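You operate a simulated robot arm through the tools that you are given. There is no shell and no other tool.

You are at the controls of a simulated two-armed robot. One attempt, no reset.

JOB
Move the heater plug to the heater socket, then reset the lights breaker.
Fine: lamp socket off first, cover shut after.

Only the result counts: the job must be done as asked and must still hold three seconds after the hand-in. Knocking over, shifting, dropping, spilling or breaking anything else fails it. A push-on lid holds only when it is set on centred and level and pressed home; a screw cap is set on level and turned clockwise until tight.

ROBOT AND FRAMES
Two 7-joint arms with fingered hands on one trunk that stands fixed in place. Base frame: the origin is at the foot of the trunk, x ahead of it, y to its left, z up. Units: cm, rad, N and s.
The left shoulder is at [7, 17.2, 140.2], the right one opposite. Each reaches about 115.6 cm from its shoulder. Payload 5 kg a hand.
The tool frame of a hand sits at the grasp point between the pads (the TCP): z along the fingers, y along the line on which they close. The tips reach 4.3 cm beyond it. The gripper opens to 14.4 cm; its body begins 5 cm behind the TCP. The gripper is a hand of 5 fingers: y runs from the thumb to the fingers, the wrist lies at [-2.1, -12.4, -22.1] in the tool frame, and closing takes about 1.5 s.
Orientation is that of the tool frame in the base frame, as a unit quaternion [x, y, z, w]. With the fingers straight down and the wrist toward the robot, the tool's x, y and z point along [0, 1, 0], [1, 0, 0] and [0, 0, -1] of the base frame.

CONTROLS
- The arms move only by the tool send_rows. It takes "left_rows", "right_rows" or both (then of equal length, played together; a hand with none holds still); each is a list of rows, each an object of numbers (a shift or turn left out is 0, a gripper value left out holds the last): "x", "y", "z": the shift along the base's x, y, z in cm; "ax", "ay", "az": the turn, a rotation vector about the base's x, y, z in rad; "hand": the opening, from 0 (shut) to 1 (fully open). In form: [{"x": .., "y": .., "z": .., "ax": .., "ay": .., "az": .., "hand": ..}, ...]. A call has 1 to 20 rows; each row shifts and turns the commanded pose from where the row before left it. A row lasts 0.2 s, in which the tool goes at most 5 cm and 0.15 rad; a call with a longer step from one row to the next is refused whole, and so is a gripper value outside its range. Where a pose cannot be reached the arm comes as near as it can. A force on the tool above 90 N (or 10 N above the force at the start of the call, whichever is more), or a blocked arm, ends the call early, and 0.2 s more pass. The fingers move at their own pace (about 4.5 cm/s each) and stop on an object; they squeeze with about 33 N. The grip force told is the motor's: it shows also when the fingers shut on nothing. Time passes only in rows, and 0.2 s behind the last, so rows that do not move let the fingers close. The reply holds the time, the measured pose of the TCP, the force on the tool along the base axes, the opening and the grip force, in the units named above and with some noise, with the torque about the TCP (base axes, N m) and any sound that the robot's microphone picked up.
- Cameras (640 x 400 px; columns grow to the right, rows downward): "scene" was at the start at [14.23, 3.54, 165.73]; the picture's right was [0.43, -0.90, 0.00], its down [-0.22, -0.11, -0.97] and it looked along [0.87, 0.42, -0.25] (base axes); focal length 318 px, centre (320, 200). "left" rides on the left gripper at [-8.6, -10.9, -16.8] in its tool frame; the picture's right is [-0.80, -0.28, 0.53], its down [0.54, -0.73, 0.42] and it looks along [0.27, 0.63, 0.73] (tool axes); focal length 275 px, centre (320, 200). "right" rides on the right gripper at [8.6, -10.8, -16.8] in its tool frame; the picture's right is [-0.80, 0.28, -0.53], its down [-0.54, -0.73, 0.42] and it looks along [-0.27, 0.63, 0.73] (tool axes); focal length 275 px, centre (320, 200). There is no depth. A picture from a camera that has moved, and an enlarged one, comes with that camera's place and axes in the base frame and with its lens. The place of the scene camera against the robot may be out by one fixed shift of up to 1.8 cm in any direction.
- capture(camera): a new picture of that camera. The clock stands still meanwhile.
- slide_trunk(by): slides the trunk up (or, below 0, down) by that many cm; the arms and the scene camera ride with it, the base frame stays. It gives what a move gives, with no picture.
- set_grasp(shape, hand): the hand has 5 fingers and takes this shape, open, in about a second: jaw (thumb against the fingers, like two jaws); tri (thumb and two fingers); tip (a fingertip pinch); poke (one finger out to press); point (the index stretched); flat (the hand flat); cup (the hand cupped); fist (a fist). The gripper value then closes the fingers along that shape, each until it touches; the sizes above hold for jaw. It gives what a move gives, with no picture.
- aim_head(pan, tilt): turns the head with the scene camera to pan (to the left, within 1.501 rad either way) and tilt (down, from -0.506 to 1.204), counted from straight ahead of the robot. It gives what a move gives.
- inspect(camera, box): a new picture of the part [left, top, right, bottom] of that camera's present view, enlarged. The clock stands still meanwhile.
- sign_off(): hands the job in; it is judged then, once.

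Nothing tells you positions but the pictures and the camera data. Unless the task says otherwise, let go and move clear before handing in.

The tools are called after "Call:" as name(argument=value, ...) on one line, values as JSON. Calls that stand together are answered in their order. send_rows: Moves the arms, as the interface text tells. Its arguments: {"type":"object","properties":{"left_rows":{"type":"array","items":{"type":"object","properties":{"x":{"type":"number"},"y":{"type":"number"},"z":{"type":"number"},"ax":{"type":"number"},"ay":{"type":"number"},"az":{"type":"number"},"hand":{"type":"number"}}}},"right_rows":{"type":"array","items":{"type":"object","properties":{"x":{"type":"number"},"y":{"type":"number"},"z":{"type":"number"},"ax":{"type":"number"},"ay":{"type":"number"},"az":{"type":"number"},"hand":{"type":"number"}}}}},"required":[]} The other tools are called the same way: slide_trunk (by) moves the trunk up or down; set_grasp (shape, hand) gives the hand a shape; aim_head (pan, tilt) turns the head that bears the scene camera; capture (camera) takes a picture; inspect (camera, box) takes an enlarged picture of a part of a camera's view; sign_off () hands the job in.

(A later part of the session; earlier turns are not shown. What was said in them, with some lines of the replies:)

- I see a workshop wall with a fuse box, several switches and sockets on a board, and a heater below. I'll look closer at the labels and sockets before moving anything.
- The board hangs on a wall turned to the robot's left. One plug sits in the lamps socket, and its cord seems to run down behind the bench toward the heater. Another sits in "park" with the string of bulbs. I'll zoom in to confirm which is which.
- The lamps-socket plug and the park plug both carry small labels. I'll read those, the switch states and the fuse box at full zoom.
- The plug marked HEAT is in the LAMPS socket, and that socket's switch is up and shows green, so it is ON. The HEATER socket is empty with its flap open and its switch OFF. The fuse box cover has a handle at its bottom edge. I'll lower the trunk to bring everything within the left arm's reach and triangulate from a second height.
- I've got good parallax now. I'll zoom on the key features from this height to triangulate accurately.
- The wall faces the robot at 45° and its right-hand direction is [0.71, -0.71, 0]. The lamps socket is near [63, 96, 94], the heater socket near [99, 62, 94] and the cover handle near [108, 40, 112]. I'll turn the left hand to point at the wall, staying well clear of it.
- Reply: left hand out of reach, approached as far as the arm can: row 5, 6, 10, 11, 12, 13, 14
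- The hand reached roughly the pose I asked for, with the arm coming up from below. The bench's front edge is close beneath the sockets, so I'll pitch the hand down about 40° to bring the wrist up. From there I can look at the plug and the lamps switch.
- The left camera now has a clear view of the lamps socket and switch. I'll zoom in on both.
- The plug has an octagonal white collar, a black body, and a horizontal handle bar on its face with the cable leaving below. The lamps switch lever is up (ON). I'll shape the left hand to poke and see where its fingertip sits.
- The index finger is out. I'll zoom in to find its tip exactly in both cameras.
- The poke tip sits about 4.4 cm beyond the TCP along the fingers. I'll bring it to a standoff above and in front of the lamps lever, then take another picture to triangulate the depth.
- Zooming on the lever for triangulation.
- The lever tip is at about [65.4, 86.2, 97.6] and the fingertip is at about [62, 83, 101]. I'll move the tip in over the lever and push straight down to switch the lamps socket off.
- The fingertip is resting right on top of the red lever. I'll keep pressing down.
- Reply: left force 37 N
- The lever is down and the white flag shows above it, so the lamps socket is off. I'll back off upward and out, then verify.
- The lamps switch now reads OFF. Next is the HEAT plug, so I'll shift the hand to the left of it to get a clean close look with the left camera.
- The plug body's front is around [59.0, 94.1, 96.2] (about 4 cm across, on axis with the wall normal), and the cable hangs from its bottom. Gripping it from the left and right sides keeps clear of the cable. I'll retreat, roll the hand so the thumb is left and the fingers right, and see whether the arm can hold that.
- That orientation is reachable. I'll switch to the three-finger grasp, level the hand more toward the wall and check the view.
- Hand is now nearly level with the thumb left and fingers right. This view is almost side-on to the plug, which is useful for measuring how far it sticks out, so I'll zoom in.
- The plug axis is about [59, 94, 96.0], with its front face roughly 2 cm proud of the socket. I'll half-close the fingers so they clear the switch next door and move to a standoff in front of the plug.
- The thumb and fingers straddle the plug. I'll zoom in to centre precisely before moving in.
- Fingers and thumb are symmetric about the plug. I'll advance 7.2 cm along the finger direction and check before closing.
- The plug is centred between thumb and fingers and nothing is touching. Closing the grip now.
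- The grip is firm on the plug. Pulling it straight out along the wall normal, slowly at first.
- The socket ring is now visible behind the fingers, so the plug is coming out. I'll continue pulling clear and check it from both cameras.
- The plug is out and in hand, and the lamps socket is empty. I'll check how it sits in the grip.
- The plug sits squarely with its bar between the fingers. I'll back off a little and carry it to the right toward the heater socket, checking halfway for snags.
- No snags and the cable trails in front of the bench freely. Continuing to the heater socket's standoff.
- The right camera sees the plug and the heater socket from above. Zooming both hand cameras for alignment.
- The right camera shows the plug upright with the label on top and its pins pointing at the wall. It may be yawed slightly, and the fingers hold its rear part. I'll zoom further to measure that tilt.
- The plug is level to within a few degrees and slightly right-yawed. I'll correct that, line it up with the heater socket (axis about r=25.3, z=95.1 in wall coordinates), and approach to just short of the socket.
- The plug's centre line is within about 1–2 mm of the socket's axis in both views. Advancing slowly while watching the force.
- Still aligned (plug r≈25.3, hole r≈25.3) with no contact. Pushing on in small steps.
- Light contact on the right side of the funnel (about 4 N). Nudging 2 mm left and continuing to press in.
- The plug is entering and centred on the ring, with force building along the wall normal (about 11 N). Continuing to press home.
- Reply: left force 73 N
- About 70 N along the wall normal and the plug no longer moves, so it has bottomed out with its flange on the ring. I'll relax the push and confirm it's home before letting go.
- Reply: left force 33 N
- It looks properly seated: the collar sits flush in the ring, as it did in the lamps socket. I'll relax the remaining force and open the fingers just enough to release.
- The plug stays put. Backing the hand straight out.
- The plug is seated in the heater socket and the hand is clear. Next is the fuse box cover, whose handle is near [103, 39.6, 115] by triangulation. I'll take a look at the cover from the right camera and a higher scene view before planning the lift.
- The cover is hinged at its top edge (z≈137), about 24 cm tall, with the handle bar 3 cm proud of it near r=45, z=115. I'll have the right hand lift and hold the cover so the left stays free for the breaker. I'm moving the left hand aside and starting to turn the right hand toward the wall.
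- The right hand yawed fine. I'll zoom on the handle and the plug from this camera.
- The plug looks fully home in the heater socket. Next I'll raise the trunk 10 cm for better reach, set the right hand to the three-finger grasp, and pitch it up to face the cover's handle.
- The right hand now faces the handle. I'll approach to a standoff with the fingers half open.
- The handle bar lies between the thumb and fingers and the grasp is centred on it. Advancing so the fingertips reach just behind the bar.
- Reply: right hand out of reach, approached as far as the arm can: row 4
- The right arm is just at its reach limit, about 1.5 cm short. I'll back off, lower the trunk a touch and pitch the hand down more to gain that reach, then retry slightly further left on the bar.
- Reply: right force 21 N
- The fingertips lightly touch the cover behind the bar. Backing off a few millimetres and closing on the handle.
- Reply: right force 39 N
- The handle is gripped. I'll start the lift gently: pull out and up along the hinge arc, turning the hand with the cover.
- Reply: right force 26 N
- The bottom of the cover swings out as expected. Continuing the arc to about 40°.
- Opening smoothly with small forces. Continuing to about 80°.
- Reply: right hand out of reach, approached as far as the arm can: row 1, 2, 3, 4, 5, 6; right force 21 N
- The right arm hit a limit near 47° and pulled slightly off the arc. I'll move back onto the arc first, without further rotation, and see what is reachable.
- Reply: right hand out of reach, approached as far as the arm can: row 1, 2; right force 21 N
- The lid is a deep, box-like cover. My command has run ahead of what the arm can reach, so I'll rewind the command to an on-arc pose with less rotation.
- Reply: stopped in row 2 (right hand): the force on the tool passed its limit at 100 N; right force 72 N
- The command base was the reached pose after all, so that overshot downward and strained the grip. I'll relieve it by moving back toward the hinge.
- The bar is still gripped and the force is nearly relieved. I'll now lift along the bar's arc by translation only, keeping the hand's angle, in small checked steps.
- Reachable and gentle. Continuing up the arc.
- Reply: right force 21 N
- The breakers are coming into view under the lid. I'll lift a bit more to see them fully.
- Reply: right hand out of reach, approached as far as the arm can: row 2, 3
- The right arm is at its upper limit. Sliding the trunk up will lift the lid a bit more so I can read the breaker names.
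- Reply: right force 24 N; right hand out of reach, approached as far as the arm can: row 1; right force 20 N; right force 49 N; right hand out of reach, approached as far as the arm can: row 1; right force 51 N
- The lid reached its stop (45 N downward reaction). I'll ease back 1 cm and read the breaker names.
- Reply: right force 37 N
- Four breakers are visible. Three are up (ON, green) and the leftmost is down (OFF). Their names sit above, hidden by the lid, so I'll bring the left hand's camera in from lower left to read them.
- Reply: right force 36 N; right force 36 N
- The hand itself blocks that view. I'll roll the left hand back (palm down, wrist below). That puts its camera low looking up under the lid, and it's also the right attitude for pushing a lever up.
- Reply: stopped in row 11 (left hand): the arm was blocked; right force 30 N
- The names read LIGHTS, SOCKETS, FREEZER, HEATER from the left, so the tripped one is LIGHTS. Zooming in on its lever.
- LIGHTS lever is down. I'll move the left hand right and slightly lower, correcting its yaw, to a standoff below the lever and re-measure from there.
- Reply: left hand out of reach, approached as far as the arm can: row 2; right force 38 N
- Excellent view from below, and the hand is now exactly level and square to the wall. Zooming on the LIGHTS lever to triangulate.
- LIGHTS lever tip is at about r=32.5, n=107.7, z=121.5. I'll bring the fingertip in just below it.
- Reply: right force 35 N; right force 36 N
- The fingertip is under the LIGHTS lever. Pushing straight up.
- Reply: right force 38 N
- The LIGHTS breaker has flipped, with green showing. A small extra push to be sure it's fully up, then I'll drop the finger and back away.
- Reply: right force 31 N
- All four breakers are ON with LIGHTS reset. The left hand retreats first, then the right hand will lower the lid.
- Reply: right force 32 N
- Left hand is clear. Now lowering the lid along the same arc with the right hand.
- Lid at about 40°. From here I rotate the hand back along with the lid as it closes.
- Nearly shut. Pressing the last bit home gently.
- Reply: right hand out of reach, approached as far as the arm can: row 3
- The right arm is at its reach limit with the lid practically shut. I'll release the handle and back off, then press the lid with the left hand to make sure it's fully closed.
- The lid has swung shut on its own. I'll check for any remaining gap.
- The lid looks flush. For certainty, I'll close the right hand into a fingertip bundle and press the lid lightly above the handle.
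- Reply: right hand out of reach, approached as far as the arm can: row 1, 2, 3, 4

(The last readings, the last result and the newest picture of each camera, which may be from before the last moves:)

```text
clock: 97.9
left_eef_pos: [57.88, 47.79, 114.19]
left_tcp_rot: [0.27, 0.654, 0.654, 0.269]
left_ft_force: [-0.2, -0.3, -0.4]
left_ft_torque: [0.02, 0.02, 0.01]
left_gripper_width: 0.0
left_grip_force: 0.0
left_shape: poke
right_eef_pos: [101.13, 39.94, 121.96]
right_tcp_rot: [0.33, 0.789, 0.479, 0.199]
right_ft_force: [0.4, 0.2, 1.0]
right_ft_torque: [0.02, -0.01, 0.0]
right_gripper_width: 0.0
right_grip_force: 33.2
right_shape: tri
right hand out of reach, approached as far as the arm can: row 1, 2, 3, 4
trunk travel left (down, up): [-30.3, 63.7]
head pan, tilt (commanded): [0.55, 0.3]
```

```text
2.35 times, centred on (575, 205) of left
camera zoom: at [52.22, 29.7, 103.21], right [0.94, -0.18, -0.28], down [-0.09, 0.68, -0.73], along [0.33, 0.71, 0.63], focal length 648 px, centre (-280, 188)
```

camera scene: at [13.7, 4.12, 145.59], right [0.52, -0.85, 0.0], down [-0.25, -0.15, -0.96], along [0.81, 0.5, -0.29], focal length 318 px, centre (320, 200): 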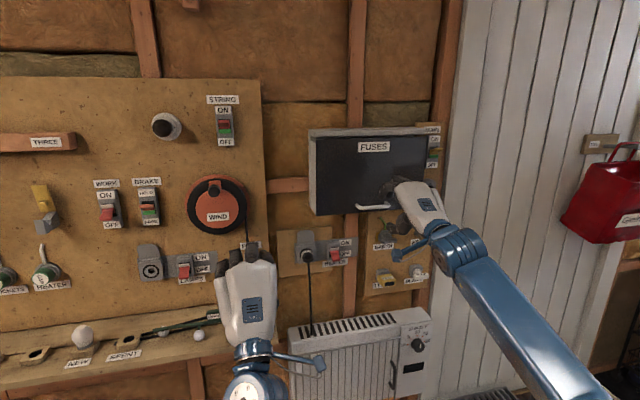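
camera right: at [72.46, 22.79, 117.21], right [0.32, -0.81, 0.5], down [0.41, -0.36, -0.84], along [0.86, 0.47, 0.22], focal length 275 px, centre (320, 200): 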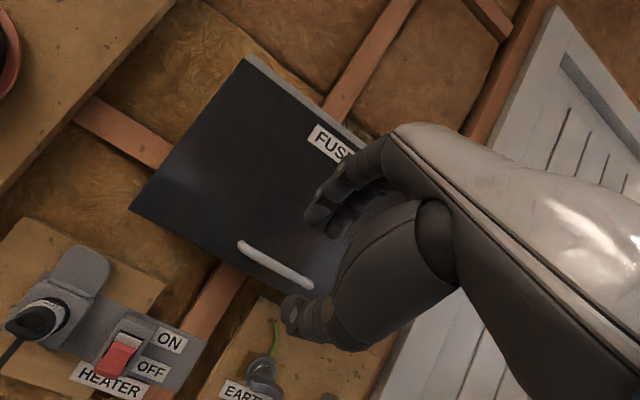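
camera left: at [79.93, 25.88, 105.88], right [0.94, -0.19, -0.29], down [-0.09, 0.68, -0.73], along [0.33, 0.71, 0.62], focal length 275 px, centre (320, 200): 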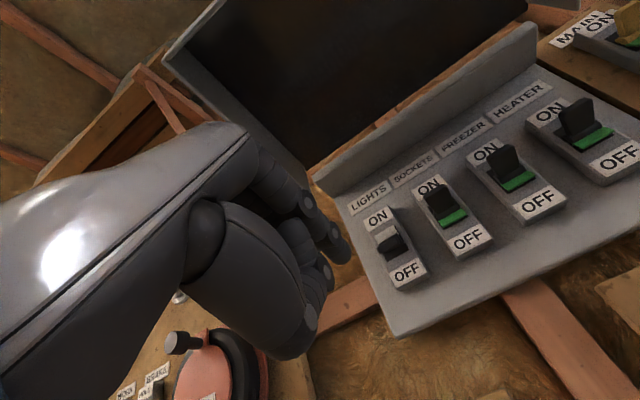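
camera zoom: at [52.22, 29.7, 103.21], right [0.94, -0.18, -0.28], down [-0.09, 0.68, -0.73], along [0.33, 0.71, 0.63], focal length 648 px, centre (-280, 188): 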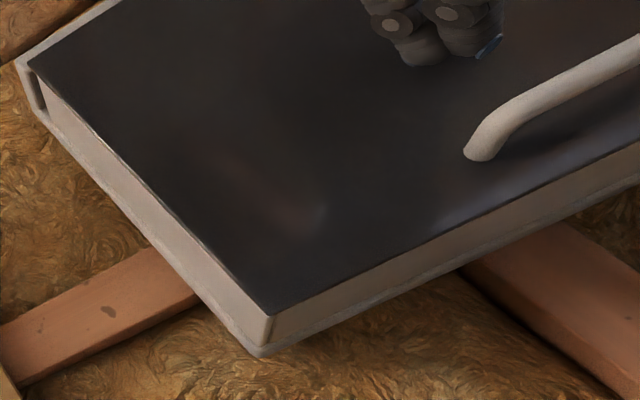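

The right hand can't quite reach to press there, so I'll retract it and use the left fingertip to press the lid's lower left instead.

Call:
send_rows(right_rows=[{"x": -2.0, "y": -2.0}, {"x": -2.5, "y": -3.0}, {"x": -2.5, "y": -3.5}, {"x": -2.5, "y": -3.5}, {"x": -2.5, "y": -3.5}, {"x": -2.5, "y": -3.5}, {"x": -2.5, "y": -3.5}, {"x": -2.5, "y": -3.5}])

Call:
send_rows(left_rows=[{"x": 3.6, "y": -0.5, "z": 0.4}, {"x": 3.6, "y": -0.5, "z": 0.4}, {"x": 3.6, "y": -0.5, "z": 0.4}, {"x": 3.6, "y": -0.5, "z": 0.4}, {"x": 3.6, "y": -0.5, "z": 0.4}, {"x": 3.6, "y": -0.5, "z": 0.4}, {"x": 3.6, "y": -0.5, "z": 0.4}, {"x": 3.6, "y": -0.5, "z": 0.4}, {"x": 3.6, "y": -0.5, "z": 0.4}])

Call:
capture(camera="left")

Call:
capture(camera="scene")

```text
clock: 98.4
left_eef_pos: [57.75, 47.39, 114.27]
left_tcp_rot: [0.27, 0.653, 0.654, 0.27]
left_ft_force: [0.0, 0.0, -0.5]
left_ft_torque: [0.03, -0.01, -0.08]
left_gripper_width: 0.0
left_grip_force: 0.2
left_shape: poke
right_eef_pos: [99.38, 38.56, 116.96]
right_tcp_rot: [0.298, 0.819, 0.423, 0.247]
right_ft_force: [13.9, -4.4, 29.9]
right_ft_torque: [0.53, -0.6, -0.34]
right_gripper_width: 0.0
right_grip_force: 33.1
right_shape: tri
trunk travel left (down, up): [-30.3, 63.7]
head pan, tilt (commanded): [0.55, 0.3]
stopped in row 2 (right hand): the force on the tool passed its limit at 106 N (the readings are from after the stop); the commanded pose is now the measured one
```

```text
clock: 100.4
left_eef_pos: [89.82, 42.64, 118.09]
left_tcp_rot: [0.269, 0.652, 0.656, 0.269]
left_ft_force: [0.2, -0.3, 0.5]
left_ft_torque: [0.04, 0.0, -0.01]
left_gripper_width: 0.0
left_grip_force: 0.0
left_shape: poke
right_eef_pos: [99.25, 38.57, 116.89]
right_tcp_rot: [0.298, 0.819, 0.424, 0.247]
right_ft_force: [29.8, -10.3, 44.4]
right_ft_torque: [0.89, -1.02, -0.96]
right_gripper_width: 0.0
right_grip_force: 33.3
right_shape: tri
trunk travel left (down, up): [-30.3, 63.7]
head pan, tilt (commanded): [0.55, 0.3]
```

```text
taken
camera left: at [84.39, 24.65, 107.1], right [0.94, -0.18, -0.28], down [-0.09, 0.68, -0.72], along [0.33, 0.71, 0.63], focal length 275 px, centre (320, 200)
```

left: 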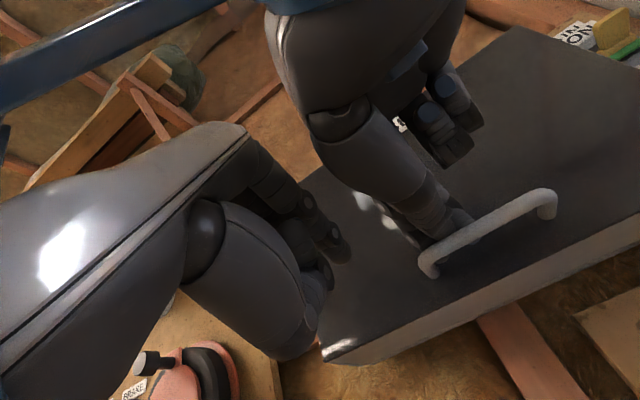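

```text
taken
camera scene: at [13.63, 3.88, 145.6], right [0.52, -0.85, 0.0], down [-0.25, -0.15, -0.96], along [0.81, 0.5, -0.29], focal length 318 px, centre (320, 200)
```

scene: 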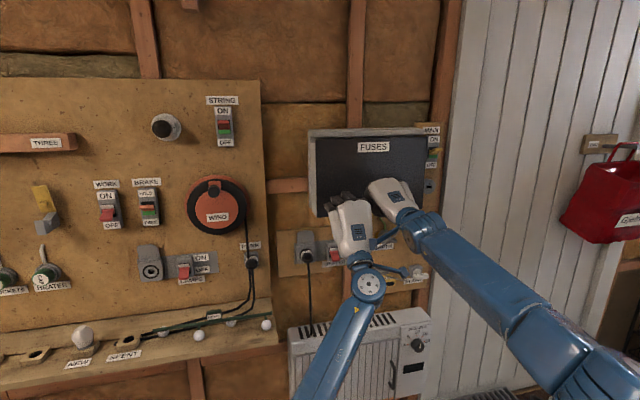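

The right arm jerked as it came off its limit, and its fingertips dropped behind the handle bar. I'll ease it straight up to get clear before anything else.

Call:
send_rows(right_rows=[{"x": 0.15, "y": -0.15, "z": 0.6}, {"x": 0.1, "y": -0.1, "z": 0.8}])

Call:
capture(camera="right")

Call:
inspect(camera="left", box=[280, 60, 640, 380])

```text
clock: 101.0
left_eef_pos: [90.01, 43.0, 117.89]
left_tcp_rot: [0.269, 0.654, 0.654, 0.269]
left_ft_force: [0.4, 1.1, -0.1]
left_ft_torque: [0.04, 0.04, -0.06]
left_gripper_width: 0.0
left_grip_force: 0.0
left_shape: poke
right_eef_pos: [99.21, 38.78, 117.06]
right_tcp_rot: [0.299, 0.823, 0.418, 0.243]
right_ft_force: [10.1, -5.9, 9.2]
right_ft_torque: [0.05, -0.33, -0.42]
right_gripper_width: 0.0
right_grip_force: 32.9
right_shape: tri
trunk travel left (down, up): [-30.3, 63.7]
head pan, tilt (commanded): [0.55, 0.3]
```

```text
taken
camera right: at [79.26, 30.64, 115.7], right [0.3, -0.71, 0.64], down [0.45, -0.49, -0.75], along [0.84, 0.51, 0.17], focal length 275 px, centre (320, 200)
```

right: 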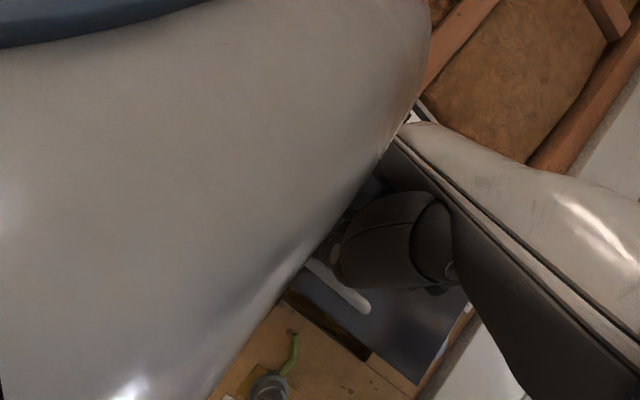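

```text
1.25 times, centred on (460, 220) of left
camera zoom: at [84.43, 24.98, 106.9], right [0.94, -0.18, -0.28], down [-0.09, 0.68, -0.73], along [0.33, 0.71, 0.63], focal length 344 px, centre (145, 175)
```

zoom: 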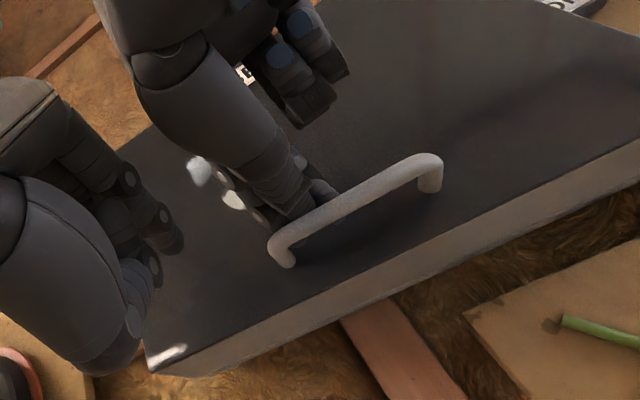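

Call:
send_rows(right_rows=[{"z": 0.8}, {"z": 0.8}, {"z": 0.8}])

Call:
inspect(camera="left", box=[280, 60, 640, 380])

```text
clock: 101.8
left_eef_pos: [90.04, 43.13, 117.81]
left_tcp_rot: [0.269, 0.654, 0.654, 0.269]
left_ft_force: [-0.3, 0.3, -0.1]
left_ft_torque: [0.01, -0.03, 0.0]
left_gripper_width: 0.01
left_grip_force: 0.0
left_shape: poke
right_eef_pos: [99.43, 39.0, 119.88]
right_tcp_rot: [0.299, 0.822, 0.419, 0.245]
right_ft_force: [0.0, 0.3, -0.2]
right_ft_torque: [0.0, 0.01, -0.04]
right_gripper_width: 0.01
right_grip_force: 32.8
right_shape: tri
trunk travel left (down, up): [-30.3, 63.7]
head pan, tilt (commanded): [0.55, 0.3]
```

```text
1.25 times, centred on (460, 220) of left
camera zoom: at [84.45, 25.03, 106.95], right [0.94, -0.18, -0.28], down [-0.09, 0.68, -0.73], along [0.33, 0.71, 0.63], focal length 344 px, centre (145, 175)
```

zoom: 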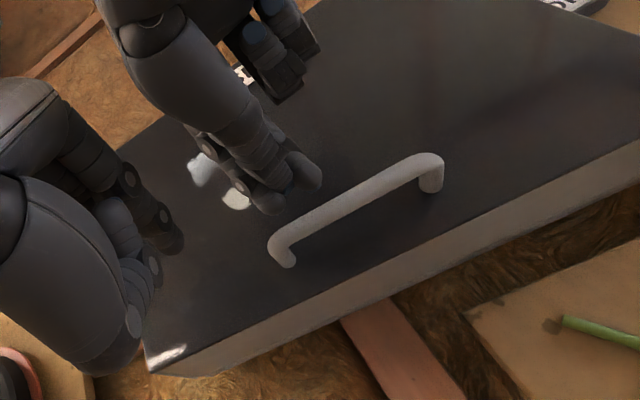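

The right hand is free above the handle. I'll shift the left hand aside first so the arms have room, then back the right hand out in small steps.

Call:
send_rows(left_rows=[{"x": -1.5, "y": 0.8}, {"x": -2.2, "y": 1.8}, {"x": -2.2, "y": 1.8}, {"x": -2.2, "y": 1.8}, {"x": -2.2, "y": 1.8}])

Call:
send_rows(right_rows=[{"z": 0.6}, {"z": 0.6}, {"x": -0.4, "y": -0.4, "z": 0.3}, {"x": -0.7, "y": -0.7}, {"x": -1.0, "y": -1.0}, {"x": -1.0, "y": -1.0}])

Call:
capture(camera="scene")

Call:
inspect(camera="left", box=[280, 0, 640, 320])

```text
clock: 103.0
left_eef_pos: [79.98, 51.44, 117.83]
left_tcp_rot: [0.269, 0.654, 0.653, 0.27]
left_ft_force: [-0.7, 0.0, -0.2]
left_ft_torque: [0.0, 0.02, 0.0]
left_gripper_width: 0.0
left_grip_force: 0.1
left_shape: poke
right_eef_pos: [99.52, 38.96, 120.14]
right_tcp_rot: [0.298, 0.822, 0.42, 0.244]
right_ft_force: [-0.9, 1.0, 0.8]
right_ft_torque: [0.0, -0.03, -0.02]
right_gripper_width: 0.0
right_grip_force: 32.6
right_shape: tri
trunk travel left (down, up): [-30.3, 63.7]
head pan, tilt (commanded): [0.55, 0.3]
```

```text
clock: 104.4
left_eef_pos: [80.05, 51.32, 117.84]
left_tcp_rot: [0.269, 0.654, 0.654, 0.269]
left_ft_force: [-0.4, 0.3, -0.5]
left_ft_torque: [-0.02, 0.03, 0.0]
left_gripper_width: 0.0
left_grip_force: 0.2
left_shape: poke
right_eef_pos: [96.42, 35.66, 121.29]
right_tcp_rot: [0.299, 0.821, 0.419, 0.245]
right_ft_force: [-0.1, -0.1, 0.1]
right_ft_torque: [0.0, 0.03, 0.0]
right_gripper_width: 0.0
right_grip_force: 32.9
right_shape: tri
trunk travel left (down, up): [-30.3, 63.7]
head pan, tilt (commanded): [0.55, 0.3]
```

```text
taken
camera scene: at [13.78, 4.26, 145.57], right [0.52, -0.85, 0.0], down [-0.25, -0.15, -0.96], along [0.81, 0.5, -0.3], focal length 318 px, centre (320, 200)
```

scene: 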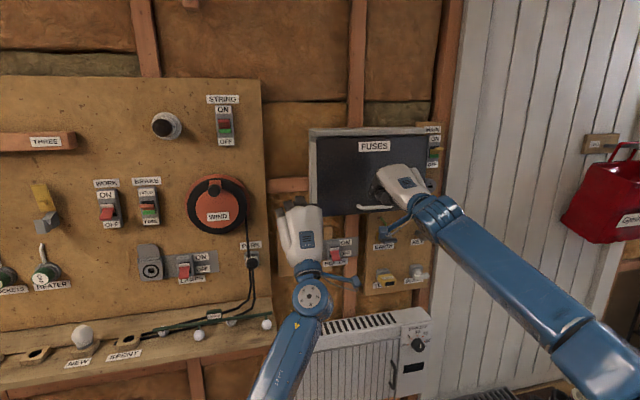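

```text
1.25 times, centred on (460, 160) of left
camera zoom: at [74.41, 33.24, 106.89], right [0.94, -0.18, -0.28], down [-0.09, 0.68, -0.73], along [0.33, 0.71, 0.63], focal length 344 px, centre (145, 250)
```

zoom: 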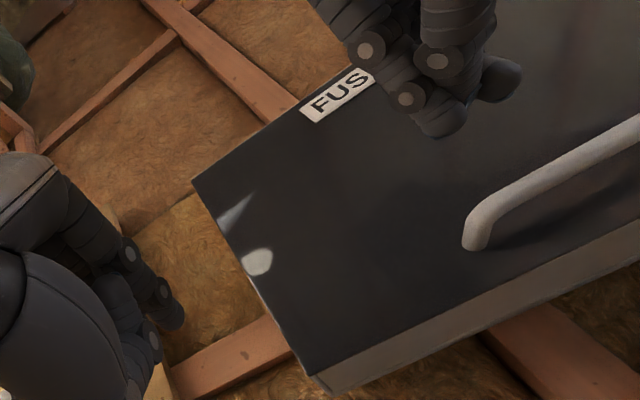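

Call:
send_rows(right_rows=[{"x": -1.5, "y": -1.5}, {"x": -1.8, "y": -2.2}, {"x": -2.0, "y": -2.6}, {"x": -2.0, "y": -2.8}, {"x": -2.0, "y": -3.0}, {"x": -2.0, "y": -3.0}, {"x": -2.0, "y": -3.0}, {"x": -2.0, "y": -3.0}])

Call:
capture(camera="scene")

Call:
capture(camera="right")

```text
clock: 106.2
left_eef_pos: [79.93, 51.31, 117.86]
left_tcp_rot: [0.269, 0.653, 0.655, 0.27]
left_ft_force: [-0.5, 0.3, 0.6]
left_ft_torque: [0.02, 0.04, -0.03]
left_gripper_width: 0.02
left_grip_force: 0.1
left_shape: poke
right_eef_pos: [80.96, 14.66, 121.35]
right_tcp_rot: [0.298, 0.821, 0.42, 0.245]
right_ft_force: [-0.2, -0.2, 0.5]
right_ft_torque: [-0.03, 0.0, 0.04]
right_gripper_width: 0.02
right_grip_force: 33.2
right_shape: tri
trunk travel left (down, up): [-30.3, 63.7]
head pan, tilt (commanded): [0.55, 0.3]
```

```text
taken
camera scene: at [13.68, 4.16, 145.59], right [0.52, -0.85, 0.0], down [-0.25, -0.15, -0.96], along [0.81, 0.5, -0.29], focal length 318 px, centre (320, 200)
```

scene: 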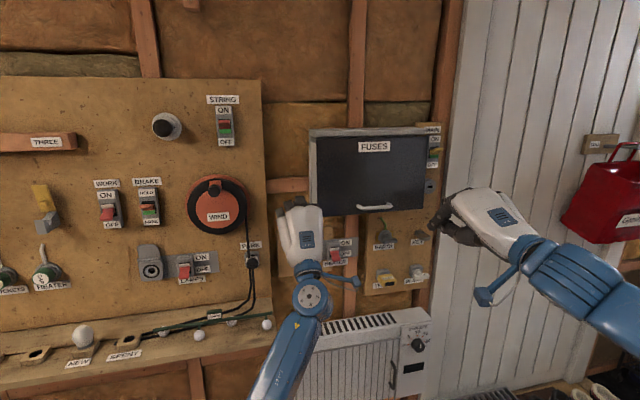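

```text
taken
camera right: at [60.91, 6.34, 119.9], right [0.29, -0.71, 0.64], down [0.45, -0.49, -0.75], along [0.84, 0.51, 0.18], focal length 275 px, centre (320, 200)
```

right: 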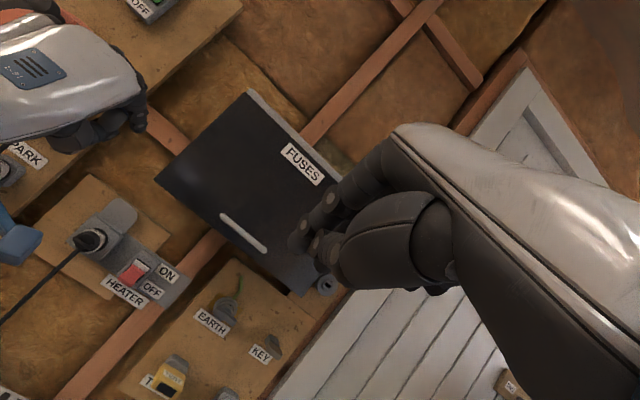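

The right hand is clear. Now pressing the lid's lower left with the left fingertip to confirm it's fully shut.

Call:
send_rows(left_rows=[{"x": 2.83, "y": -2.05}, {"x": 2.83, "y": -2.05}, {"x": 2.83, "y": -2.05}, {"x": 2.83, "y": -2.05}, {"x": 0.8, "y": 0.8}, {"x": 0.8, "y": 0.8}, {"x": 0.5, "y": 0.5}])

Call:
inspect(camera="left", box=[280, 100, 600, 360])

```text
clock: 107.8
left_eef_pos: [93.45, 45.12, 117.67]
left_tcp_rot: [0.27, 0.654, 0.653, 0.268]
left_ft_force: [0.4, 0.1, -0.3]
left_ft_torque: [-0.01, 0.03, -0.01]
left_gripper_width: 0.0
left_grip_force: 0.1
left_shape: poke
right_eef_pos: [81.12, 14.64, 121.31]
right_tcp_rot: [0.299, 0.822, 0.419, 0.245]
right_ft_force: [1.1, -0.6, 0.1]
right_ft_torque: [0.02, 0.04, 0.0]
right_gripper_width: 0.01
right_grip_force: 32.7
right_shape: tri
trunk travel left (down, up): [-30.3, 63.7]
head pan, tilt (commanded): [0.55, 0.3]
```

```text
1.54 times, centred on (440, 230) of left
camera zoom: at [87.84, 27.05, 106.67], right [0.94, -0.18, -0.28], down [-0.09, 0.68, -0.73], along [0.33, 0.71, 0.63], focal length 424 px, centre (135, 154)
```

zoom: 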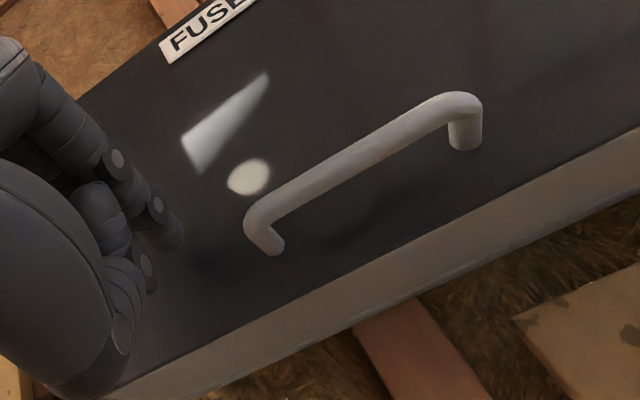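

Call:
send_rows(left_rows=[{"x": 0.35, "y": 0.35}, {"x": 0.35, "y": 0.35}, {"x": 0.35, "y": 0.35}, {"x": 0.35, "y": 0.35}, {"x": 0.35, "y": 0.35}])

Call:
inspect(camera="left", box=[280, 100, 600, 360])

```text
clock: 109.0
left_eef_pos: [95.0, 46.87, 117.83]
left_tcp_rot: [0.27, 0.653, 0.653, 0.27]
left_ft_force: [-4.4, -2.7, -0.3]
left_ft_torque: [-0.03, 0.01, 0.14]
left_gripper_width: 0.01
left_grip_force: 0.1
left_shape: poke
right_eef_pos: [80.98, 14.6, 121.4]
right_tcp_rot: [0.298, 0.821, 0.42, 0.245]
right_ft_force: [0.4, 0.4, 0.1]
right_ft_torque: [-0.02, -0.01, -0.01]
right_gripper_width: 0.01
right_grip_force: 33.0
right_shape: tri
trunk travel left (down, up): [-30.3, 63.7]
head pan, tilt (commanded): [0.55, 0.3]
```

```text
1.54 times, centred on (440, 230) of left
camera zoom: at [89.45, 28.76, 106.86], right [0.94, -0.18, -0.28], down [-0.09, 0.68, -0.73], along [0.33, 0.71, 0.63], focal length 424 px, centre (135, 154)
```

zoom: 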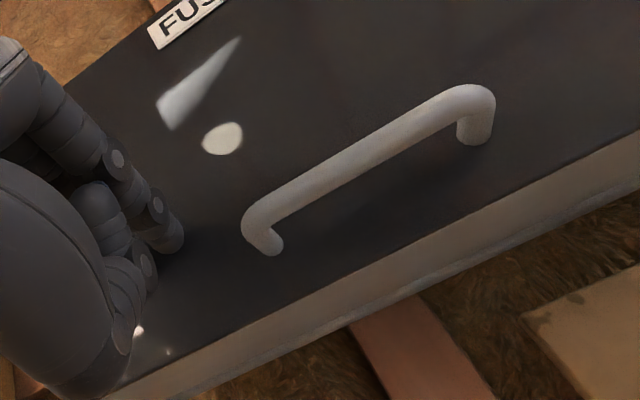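

Call:
send_rows(left_rows=[{"x": 0.25, "y": 0.25}, {"x": 0.25, "y": 0.25}, {"x": 0.25, "y": 0.25}])

Call:
inspect(camera="left", box=[280, 100, 600, 360])

```text
clock: 109.8
left_eef_pos: [95.32, 46.93, 118.36]
left_tcp_rot: [0.27, 0.651, 0.656, 0.272]
left_ft_force: [-50.4, -43.1, -8.2]
left_ft_torque: [-0.4, 0.25, 0.39]
left_gripper_width: 0.0
left_grip_force: 0.2
left_shape: poke
right_eef_pos: [80.48, 14.11, 121.77]
right_tcp_rot: [0.298, 0.82, 0.422, 0.245]
right_ft_force: [0.2, -0.2, -0.8]
right_ft_torque: [-0.02, -0.01, -0.03]
right_gripper_width: 0.0
right_grip_force: 32.7
right_shape: tri
trunk travel left (down, up): [-30.3, 63.7]
head pan, tilt (commanded): [0.55, 0.3]
```

```text
1.54 times, centred on (440, 230) of left
camera zoom: at [89.79, 28.88, 107.28], right [0.94, -0.18, -0.28], down [-0.08, 0.69, -0.72], along [0.33, 0.7, 0.63], focal length 424 px, centre (135, 154)
```

zoom: 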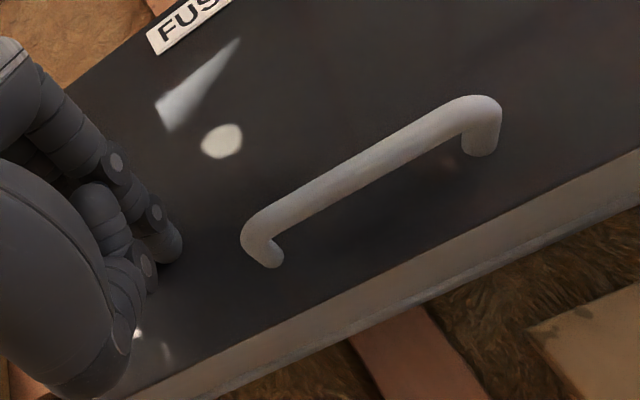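

A solid 66 N reaction with no movement means the lid is fully shut. Backing the left hand away now.

Call:
send_rows(left_rows=[{"x": -0.6, "y": -0.6}, {"x": -1.0, "y": -1.0}, {"x": -2.0, "y": -2.0}, {"x": -2.5, "y": -2.5}, {"x": -2.5, "y": -2.5}, {"x": -3.2, "y": 0.5}, {"x": -3.4, "y": 1.2}, {"x": -3.4, "y": 1.2}, {"x": -3.4, "y": 1.2}, {"x": -3.4, "y": 1.2}, {"x": -3.4, "y": 1.2}, {"x": -3.4, "y": 1.2}])

Call:
capture(camera="scene")

Call:
inspect(camera="scene", box=[260, 110, 460, 290])

Call:
inspect(camera="right", box=[0, 60, 360, 320])

```text
clock: 112.4
left_eef_pos: [63.53, 46.56, 117.92]
left_tcp_rot: [0.269, 0.654, 0.654, 0.27]
left_ft_force: [-0.2, 0.0, -0.1]
left_ft_torque: [-0.01, 0.05, -0.02]
left_gripper_width: 0.0
left_grip_force: 0.0
left_shape: poke
right_eef_pos: [81.08, 14.8, 121.45]
right_tcp_rot: [0.298, 0.821, 0.42, 0.245]
right_ft_force: [-0.8, -0.7, 0.5]
right_ft_torque: [-0.05, 0.04, -0.01]
right_gripper_width: 0.0
right_grip_force: 33.1
right_shape: tri
trunk travel left (down, up): [-30.3, 63.7]
head pan, tilt (commanded): [0.55, 0.3]
```

```text
taken
camera scene: at [13.65, 4.31, 145.58], right [0.52, -0.85, 0.0], down [-0.25, -0.15, -0.96], along [0.81, 0.5, -0.3], focal length 318 px, centre (320, 200)
```

scene: 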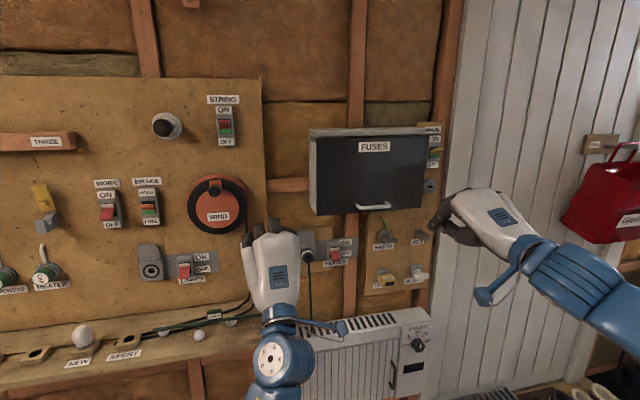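

```text
2.22 times, centred on (360, 200) of scene
camera zoom: at [13.65, 4.31, 145.58], right [0.52, -0.85, 0.0], down [-0.25, -0.15, -0.96], along [0.81, 0.5, -0.3], focal length 708 px, centre (231, 200)
```

zoom: 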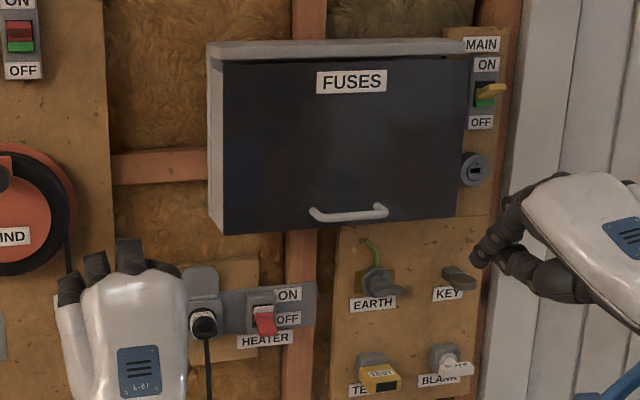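

```text
1.54 times, centred on (180, 190) of right
camera zoom: at [60.95, 6.45, 119.89], right [0.29, -0.71, 0.64], down [0.45, -0.49, -0.75], along [0.84, 0.51, 0.18], focal length 424 px, centre (535, 215)
```

zoom: 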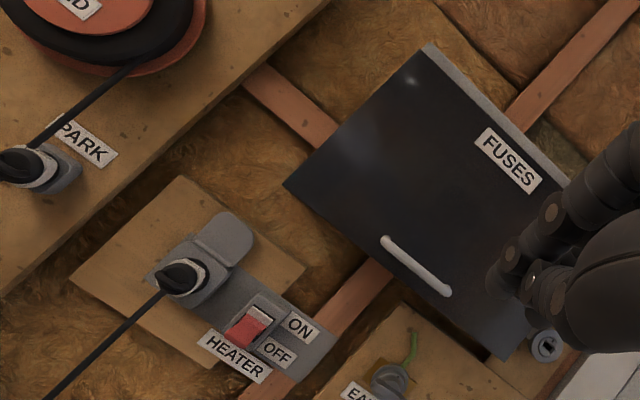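

Everything looks right. A final close check on the plug's seating, the lamps switch, and the rest of the board.

Call:
inspect(camera="right", box=[60, 190, 170, 290])

Call:
inspect(camera="right", box=[0, 120, 70, 190])

Call:
aim_head(pan=0.75, tilt=0.5)

Call:
capture(camera="scene")

Call:
inspect(camera="scene", box=[100, 120, 440, 320])

```text
4.00 times, centred on (115, 240) of right
camera zoom: at [60.95, 6.45, 119.89], right [0.29, -0.71, 0.64], down [0.45, -0.49, -0.75], along [0.84, 0.51, 0.18], focal length 1101 px, centre (1140, 40)
```

zoom: 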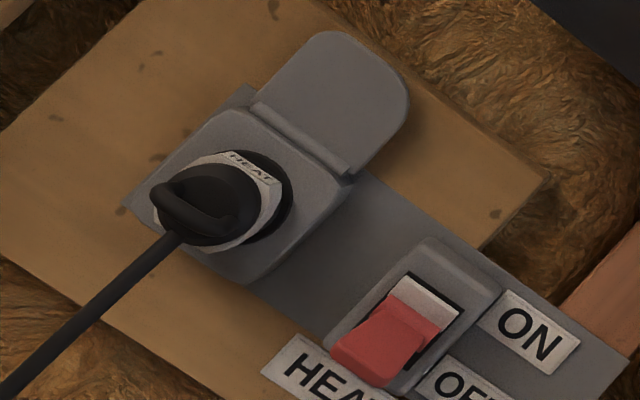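

```text
5.71 times, centred on (35, 155) of right
camera zoom: at [60.95, 6.45, 119.89], right [0.29, -0.71, 0.64], down [0.45, -0.49, -0.75], along [0.84, 0.51, 0.18], focal length 1573 px, centre (1949, 457)
```

zoom: 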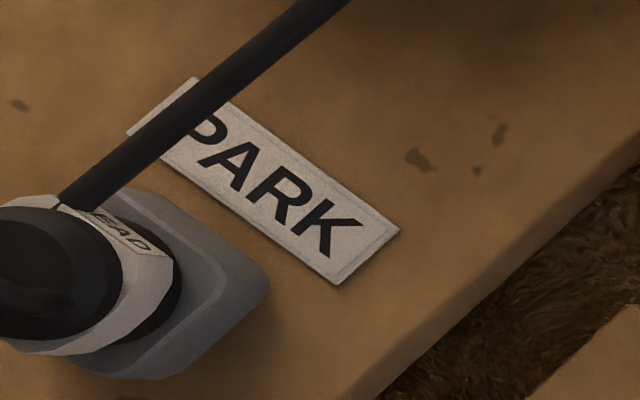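

```text
clock: 113.1
left_eef_pos: [63.73, 46.53, 117.89]
left_tcp_rot: [0.27, 0.654, 0.654, 0.269]
left_ft_force: [0.3, 0.7, 0.8]
left_ft_torque: [0.01, 0.01, -0.02]
left_gripper_width: 0.0
left_grip_force: 0.0
left_shape: poke
right_eef_pos: [81.09, 14.71, 121.21]
right_tcp_rot: [0.299, 0.822, 0.419, 0.244]
right_ft_force: [0.8, 0.9, 0.1]
right_ft_torque: [0.01, -0.02, 0.0]
right_gripper_width: 0.01
right_grip_force: 33.2
right_shape: tri
trunk travel left (down, up): [-30.3, 63.7]
head pan, tilt (commanded): [0.75, 0.499]
```

```text
taken
camera scene: at [12.5, 5.65, 143.73], right [0.68, -0.73, 0.0], down [-0.35, -0.33, -0.88], along [0.64, 0.6, -0.48], focal length 318 px, centre (320, 200)
```

scene: 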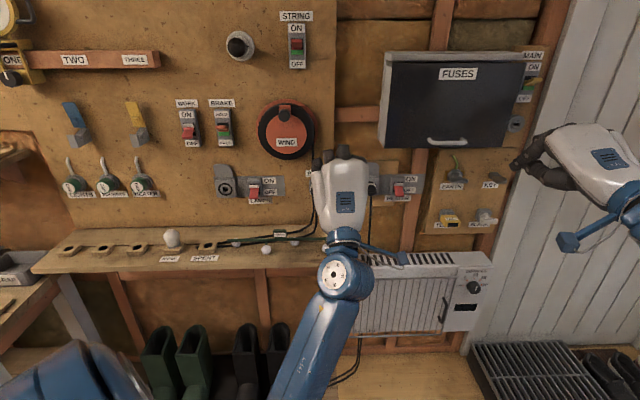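

```text
1.88 times, centred on (270, 220) of scene
camera zoom: at [12.5, 5.65, 143.73], right [0.68, -0.73, 0.0], down [-0.35, -0.33, -0.88], along [0.64, 0.6, -0.48], focal length 600 px, centre (414, 162)
```

zoom: 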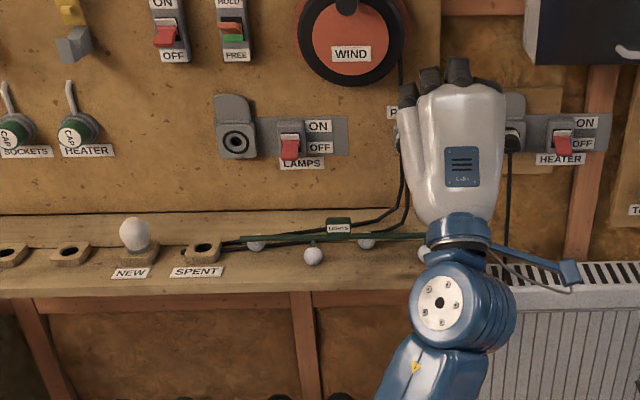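

The plug sits like the parked one does. To be sure of its depth, I'll take the same relative view of it that I took of the plug when it was seated in the lamps socket, and compare directly.

Call:
send_rows(left_rows=[{"x": 2.9, "y": 1.2, "z": -2.83, "ax": -0.0825, "ay": 0.0825}, {"x": 2.9, "y": 1.2, "z": -2.83, "ax": -0.0825, "ay": 0.0825}, {"x": 2.9, "y": 1.2, "z": -2.83, "ax": -0.0825, "ay": 0.0825}, {"x": 2.9, "y": 1.2, "z": -2.83, "ax": -0.0825, "ay": 0.0825}, {"x": 2.9, "y": 1.2, "z": -2.83, "ax": -0.0825, "ay": 0.0825}, {"x": 2.9, "y": 1.2, "z": -2.83, "ax": -0.0825, "ay": 0.0825}])

Call:
capture(camera="left")

Call:
inspect(camera="left", box=[280, 180, 440, 280])

```text
clock: 114.5
left_eef_pos: [81.3, 54.14, 100.49]
left_tcp_rot: [0.347, 0.839, 0.387, 0.159]
left_ft_force: [0.9, 0.4, -0.6]
left_ft_torque: [-0.01, -0.04, -0.03]
left_gripper_width: 0.03
left_grip_force: 0.1
left_shape: poke
right_eef_pos: [81.36, 14.74, 121.16]
right_tcp_rot: [0.297, 0.822, 0.42, 0.243]
right_ft_force: [0.3, 0.1, -0.1]
right_ft_torque: [0.01, 0.04, 0.08]
right_gripper_width: 0.0
right_grip_force: 33.4
right_shape: tri
trunk travel left (down, up): [-30.3, 63.7]
head pan, tilt (commanded): [0.75, 0.499]
```

```text
taken
camera left: at [73.52, 33.82, 103.01], right [0.72, -0.4, -0.57], down [-0.49, 0.28, -0.82], along [0.49, 0.87, 0.0], focal length 275 px, centre (320, 200)
```

left: 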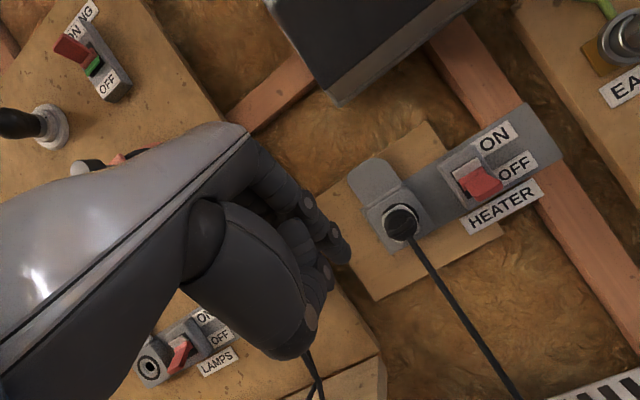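

```text
4.00 times, centred on (360, 230) of left
camera zoom: at [73.52, 33.82, 103.01], right [0.72, -0.4, -0.57], down [-0.49, 0.28, -0.82], along [0.49, 0.87, 0.0], focal length 1101 px, centre (160, 80)
```

zoom: 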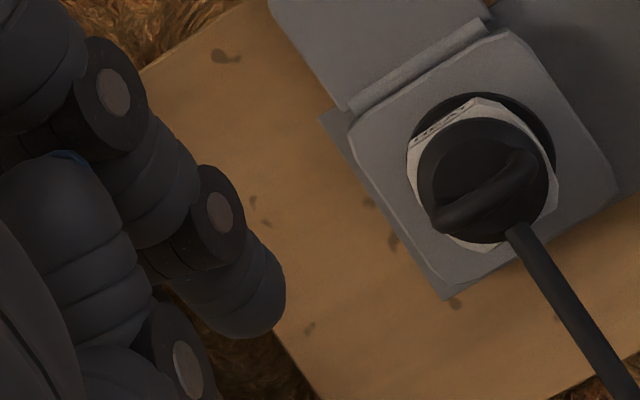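

The view matches the seated lamps view almost pixel for pixel, so the plug is fully home. I'll back the left hand well clear and do a last check.

Call:
send_rows(left_rows=[{"x": -2.0, "y": -2.0, "z": 0.5}, {"x": -2.5, "y": -2.0, "z": 0.8}, {"x": -3.0, "y": -1.0, "z": 1.0}, {"x": -3.0, "y": -1.0, "z": 1.0}, {"x": -3.0, "y": -1.0, "z": 1.0}, {"x": -3.0, "y": -1.0, "z": 1.0}], right_rows=[{}, {}, {}, {}, {}, {}])

Call:
aim_head(pan=0.65, tilt=0.4)

Call:
capture(camera="scene")

Call:
inspect(camera="scene", box=[160, 80, 520, 300])

```text
clock: 115.7
left_eef_pos: [66.66, 52.94, 111.07]
left_tcp_rot: [0.321, 0.814, 0.463, 0.14]
left_ft_force: [-0.6, -0.1, 0.5]
left_ft_torque: [-0.03, 0.0, 0.02]
left_gripper_width: 0.01
left_grip_force: 0.1
left_shape: poke
right_eef_pos: [80.92, 14.7, 121.43]
right_tcp_rot: [0.297, 0.822, 0.421, 0.244]
right_ft_force: [-0.1, 0.3, 0.0]
right_ft_torque: [-0.03, -0.02, -0.04]
right_gripper_width: 0.0
right_grip_force: 33.4
right_shape: tri
trunk travel left (down, up): [-30.3, 63.7]
head pan, tilt (commanded): [0.75, 0.499]
stopped in row 6 (left hand): the arm was blocked; the commanded pose is now the measured one
```

```text
clock: 116.4
left_eef_pos: [66.85, 52.83, 111.04]
left_tcp_rot: [0.32, 0.814, 0.464, 0.138]
left_ft_force: [0.0, -1.1, -0.6]
left_ft_torque: [0.0, 0.04, 0.06]
left_gripper_width: 0.0
left_grip_force: 0.1
left_shape: poke
right_eef_pos: [81.19, 14.66, 121.26]
right_tcp_rot: [0.299, 0.822, 0.419, 0.244]
right_ft_force: [-0.9, -0.2, -0.2]
right_ft_torque: [-0.02, -0.01, 0.01]
right_gripper_width: 0.0
right_grip_force: 33.3
right_shape: tri
trunk travel left (down, up): [-30.3, 63.7]
head pan, tilt (commanded): [0.649, 0.4]
```

```text
taken
camera scene: at [13.23, 5.05, 144.63], right [0.6, -0.8, 0.0], down [-0.31, -0.24, -0.92], along [0.73, 0.56, -0.39], focal length 318 px, centre (320, 200)
```

scene: 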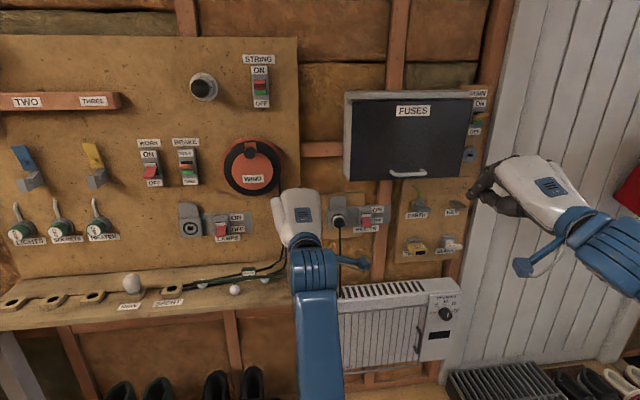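

```text
1.78 times, centred on (340, 190) of scene
camera zoom: at [13.23, 5.05, 144.63], right [0.6, -0.8, 0.0], down [-0.31, -0.24, -0.92], along [0.73, 0.56, -0.39], focal length 566 px, centre (284, 218)
```

zoom: 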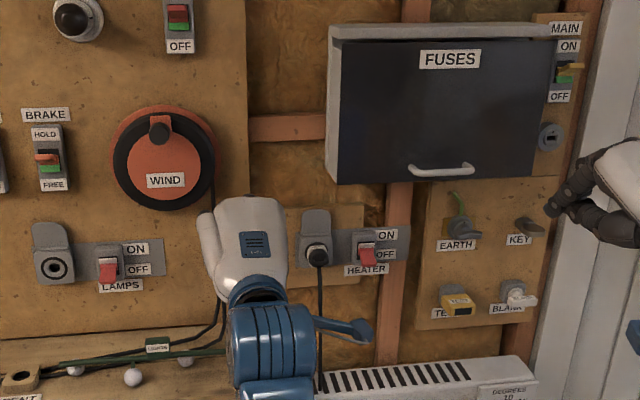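

All states look correct. The left arm reported a block with zero force on the tool, probably an arm limit, so I'll nudge it back a little to be sure it isn't touching anything.

Call:
send_rows(left_rows=[{"x": 0.5, "y": -1.0, "z": -0.5}, {"x": 0.0, "y": -1.5, "z": -0.8}, {"x": 0.0, "y": -1.5, "z": -0.8}, {"x": -0.5, "y": -1.5, "z": -0.5}, {}])

Call:
capture(camera="scene")

Call:
capture(camera="right")

Call:
capture(camera="left")

```text
clock: 117.3
left_eef_pos: [65.63, 53.19, 114.93]
left_tcp_rot: [0.294, 0.784, 0.534, 0.116]
left_ft_force: [-0.3, 0.3, -0.5]
left_ft_torque: [0.02, -0.01, 0.01]
left_gripper_width: 0.0
left_grip_force: 0.1
left_shape: poke
right_eef_pos: [81.14, 14.63, 121.5]
right_tcp_rot: [0.298, 0.821, 0.421, 0.245]
right_ft_force: [-0.4, 0.2, 0.2]
right_ft_torque: [0.0, 0.03, 0.01]
right_gripper_width: 0.01
right_grip_force: 32.5
right_shape: tri
trunk travel left (down, up): [-30.3, 63.7]
head pan, tilt (commanded): [0.649, 0.4]
stopped in row 4 (left hand): the arm was blocked; the commanded pose is now the measured one
```

```text
taken
camera scene: at [13.18, 5.04, 144.64], right [0.6, -0.8, 0.0], down [-0.31, -0.24, -0.92], along [0.73, 0.56, -0.39], focal length 318 px, centre (320, 200)
```

scene: 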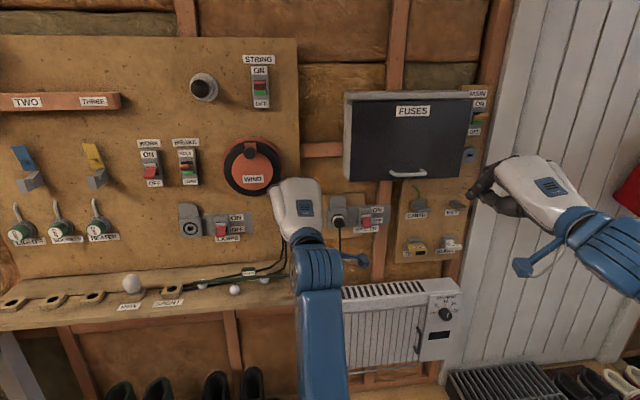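

```text
taken
camera right: at [61.03, 6.48, 119.85], right [0.29, -0.71, 0.64], down [0.45, -0.49, -0.75], along [0.84, 0.51, 0.18], focal length 275 px, centre (320, 200)
```

right: 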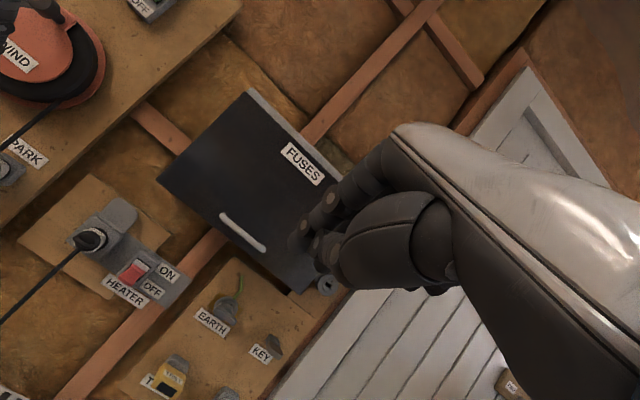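

```text
taken
camera left: at [60.72, 32.44, 110.62], right [0.81, -0.13, -0.58], down [-0.47, 0.46, -0.76], along [0.36, 0.88, 0.31], focal length 275 px, centre (320, 200)
```

left: 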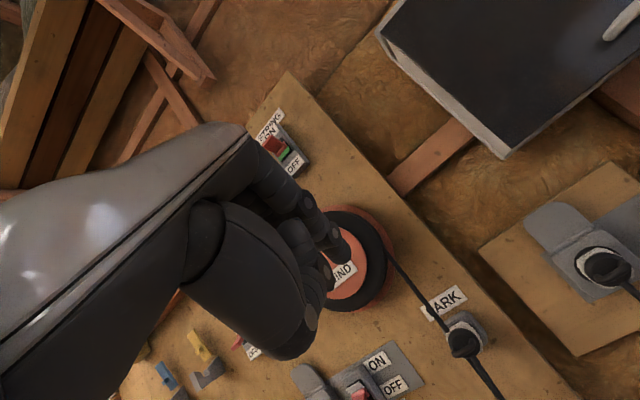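

The HEAT plug is seated in the heater socket and the lamps socket is off. All four breakers were ON with LIGHTS reset, and the fuse cover is shut. Both hands are in free space with no contact force, so I'm handing in.

Call:
sign_off()

```text
The job is handed in.
```

The HEAT plug is in the heater socket, the LIGHTS breaker is back ON, and the fuse box cover is shut. I've handed the job in; no verdict has come back yet.

- **Lamp socket:** it was switched off first, before I pulled the HEAT plug out of it.
- **Heater plug:** it bottomed out in the heater socket at about 70 N. A close-up afterwards matched how it had looked when seated in the lamps socket. I left the heater's own switch OFF, as it was.
- **LIGHTS breaker:** it was the only one of the four that was down. I pushed it up and all four showed green.
- **Cover:** I pressed it until it pushed back solidly at about 66 N without moving.

Two rough moments along the way:
- **While the cover was open or closing:** the right arm passed its force limit twice, once while lifting the cover and once when its fingers dropped behind the handle after closing. I checked the cover closely afterwards, and it looked and pressed shut normally.
- **At the end:** the left arm reported being blocked, with no force on the hand. It is not touching anything I can see in the pictures.

Nothing else on the board or bench looked moved in the final pictures, and both hands are clear.
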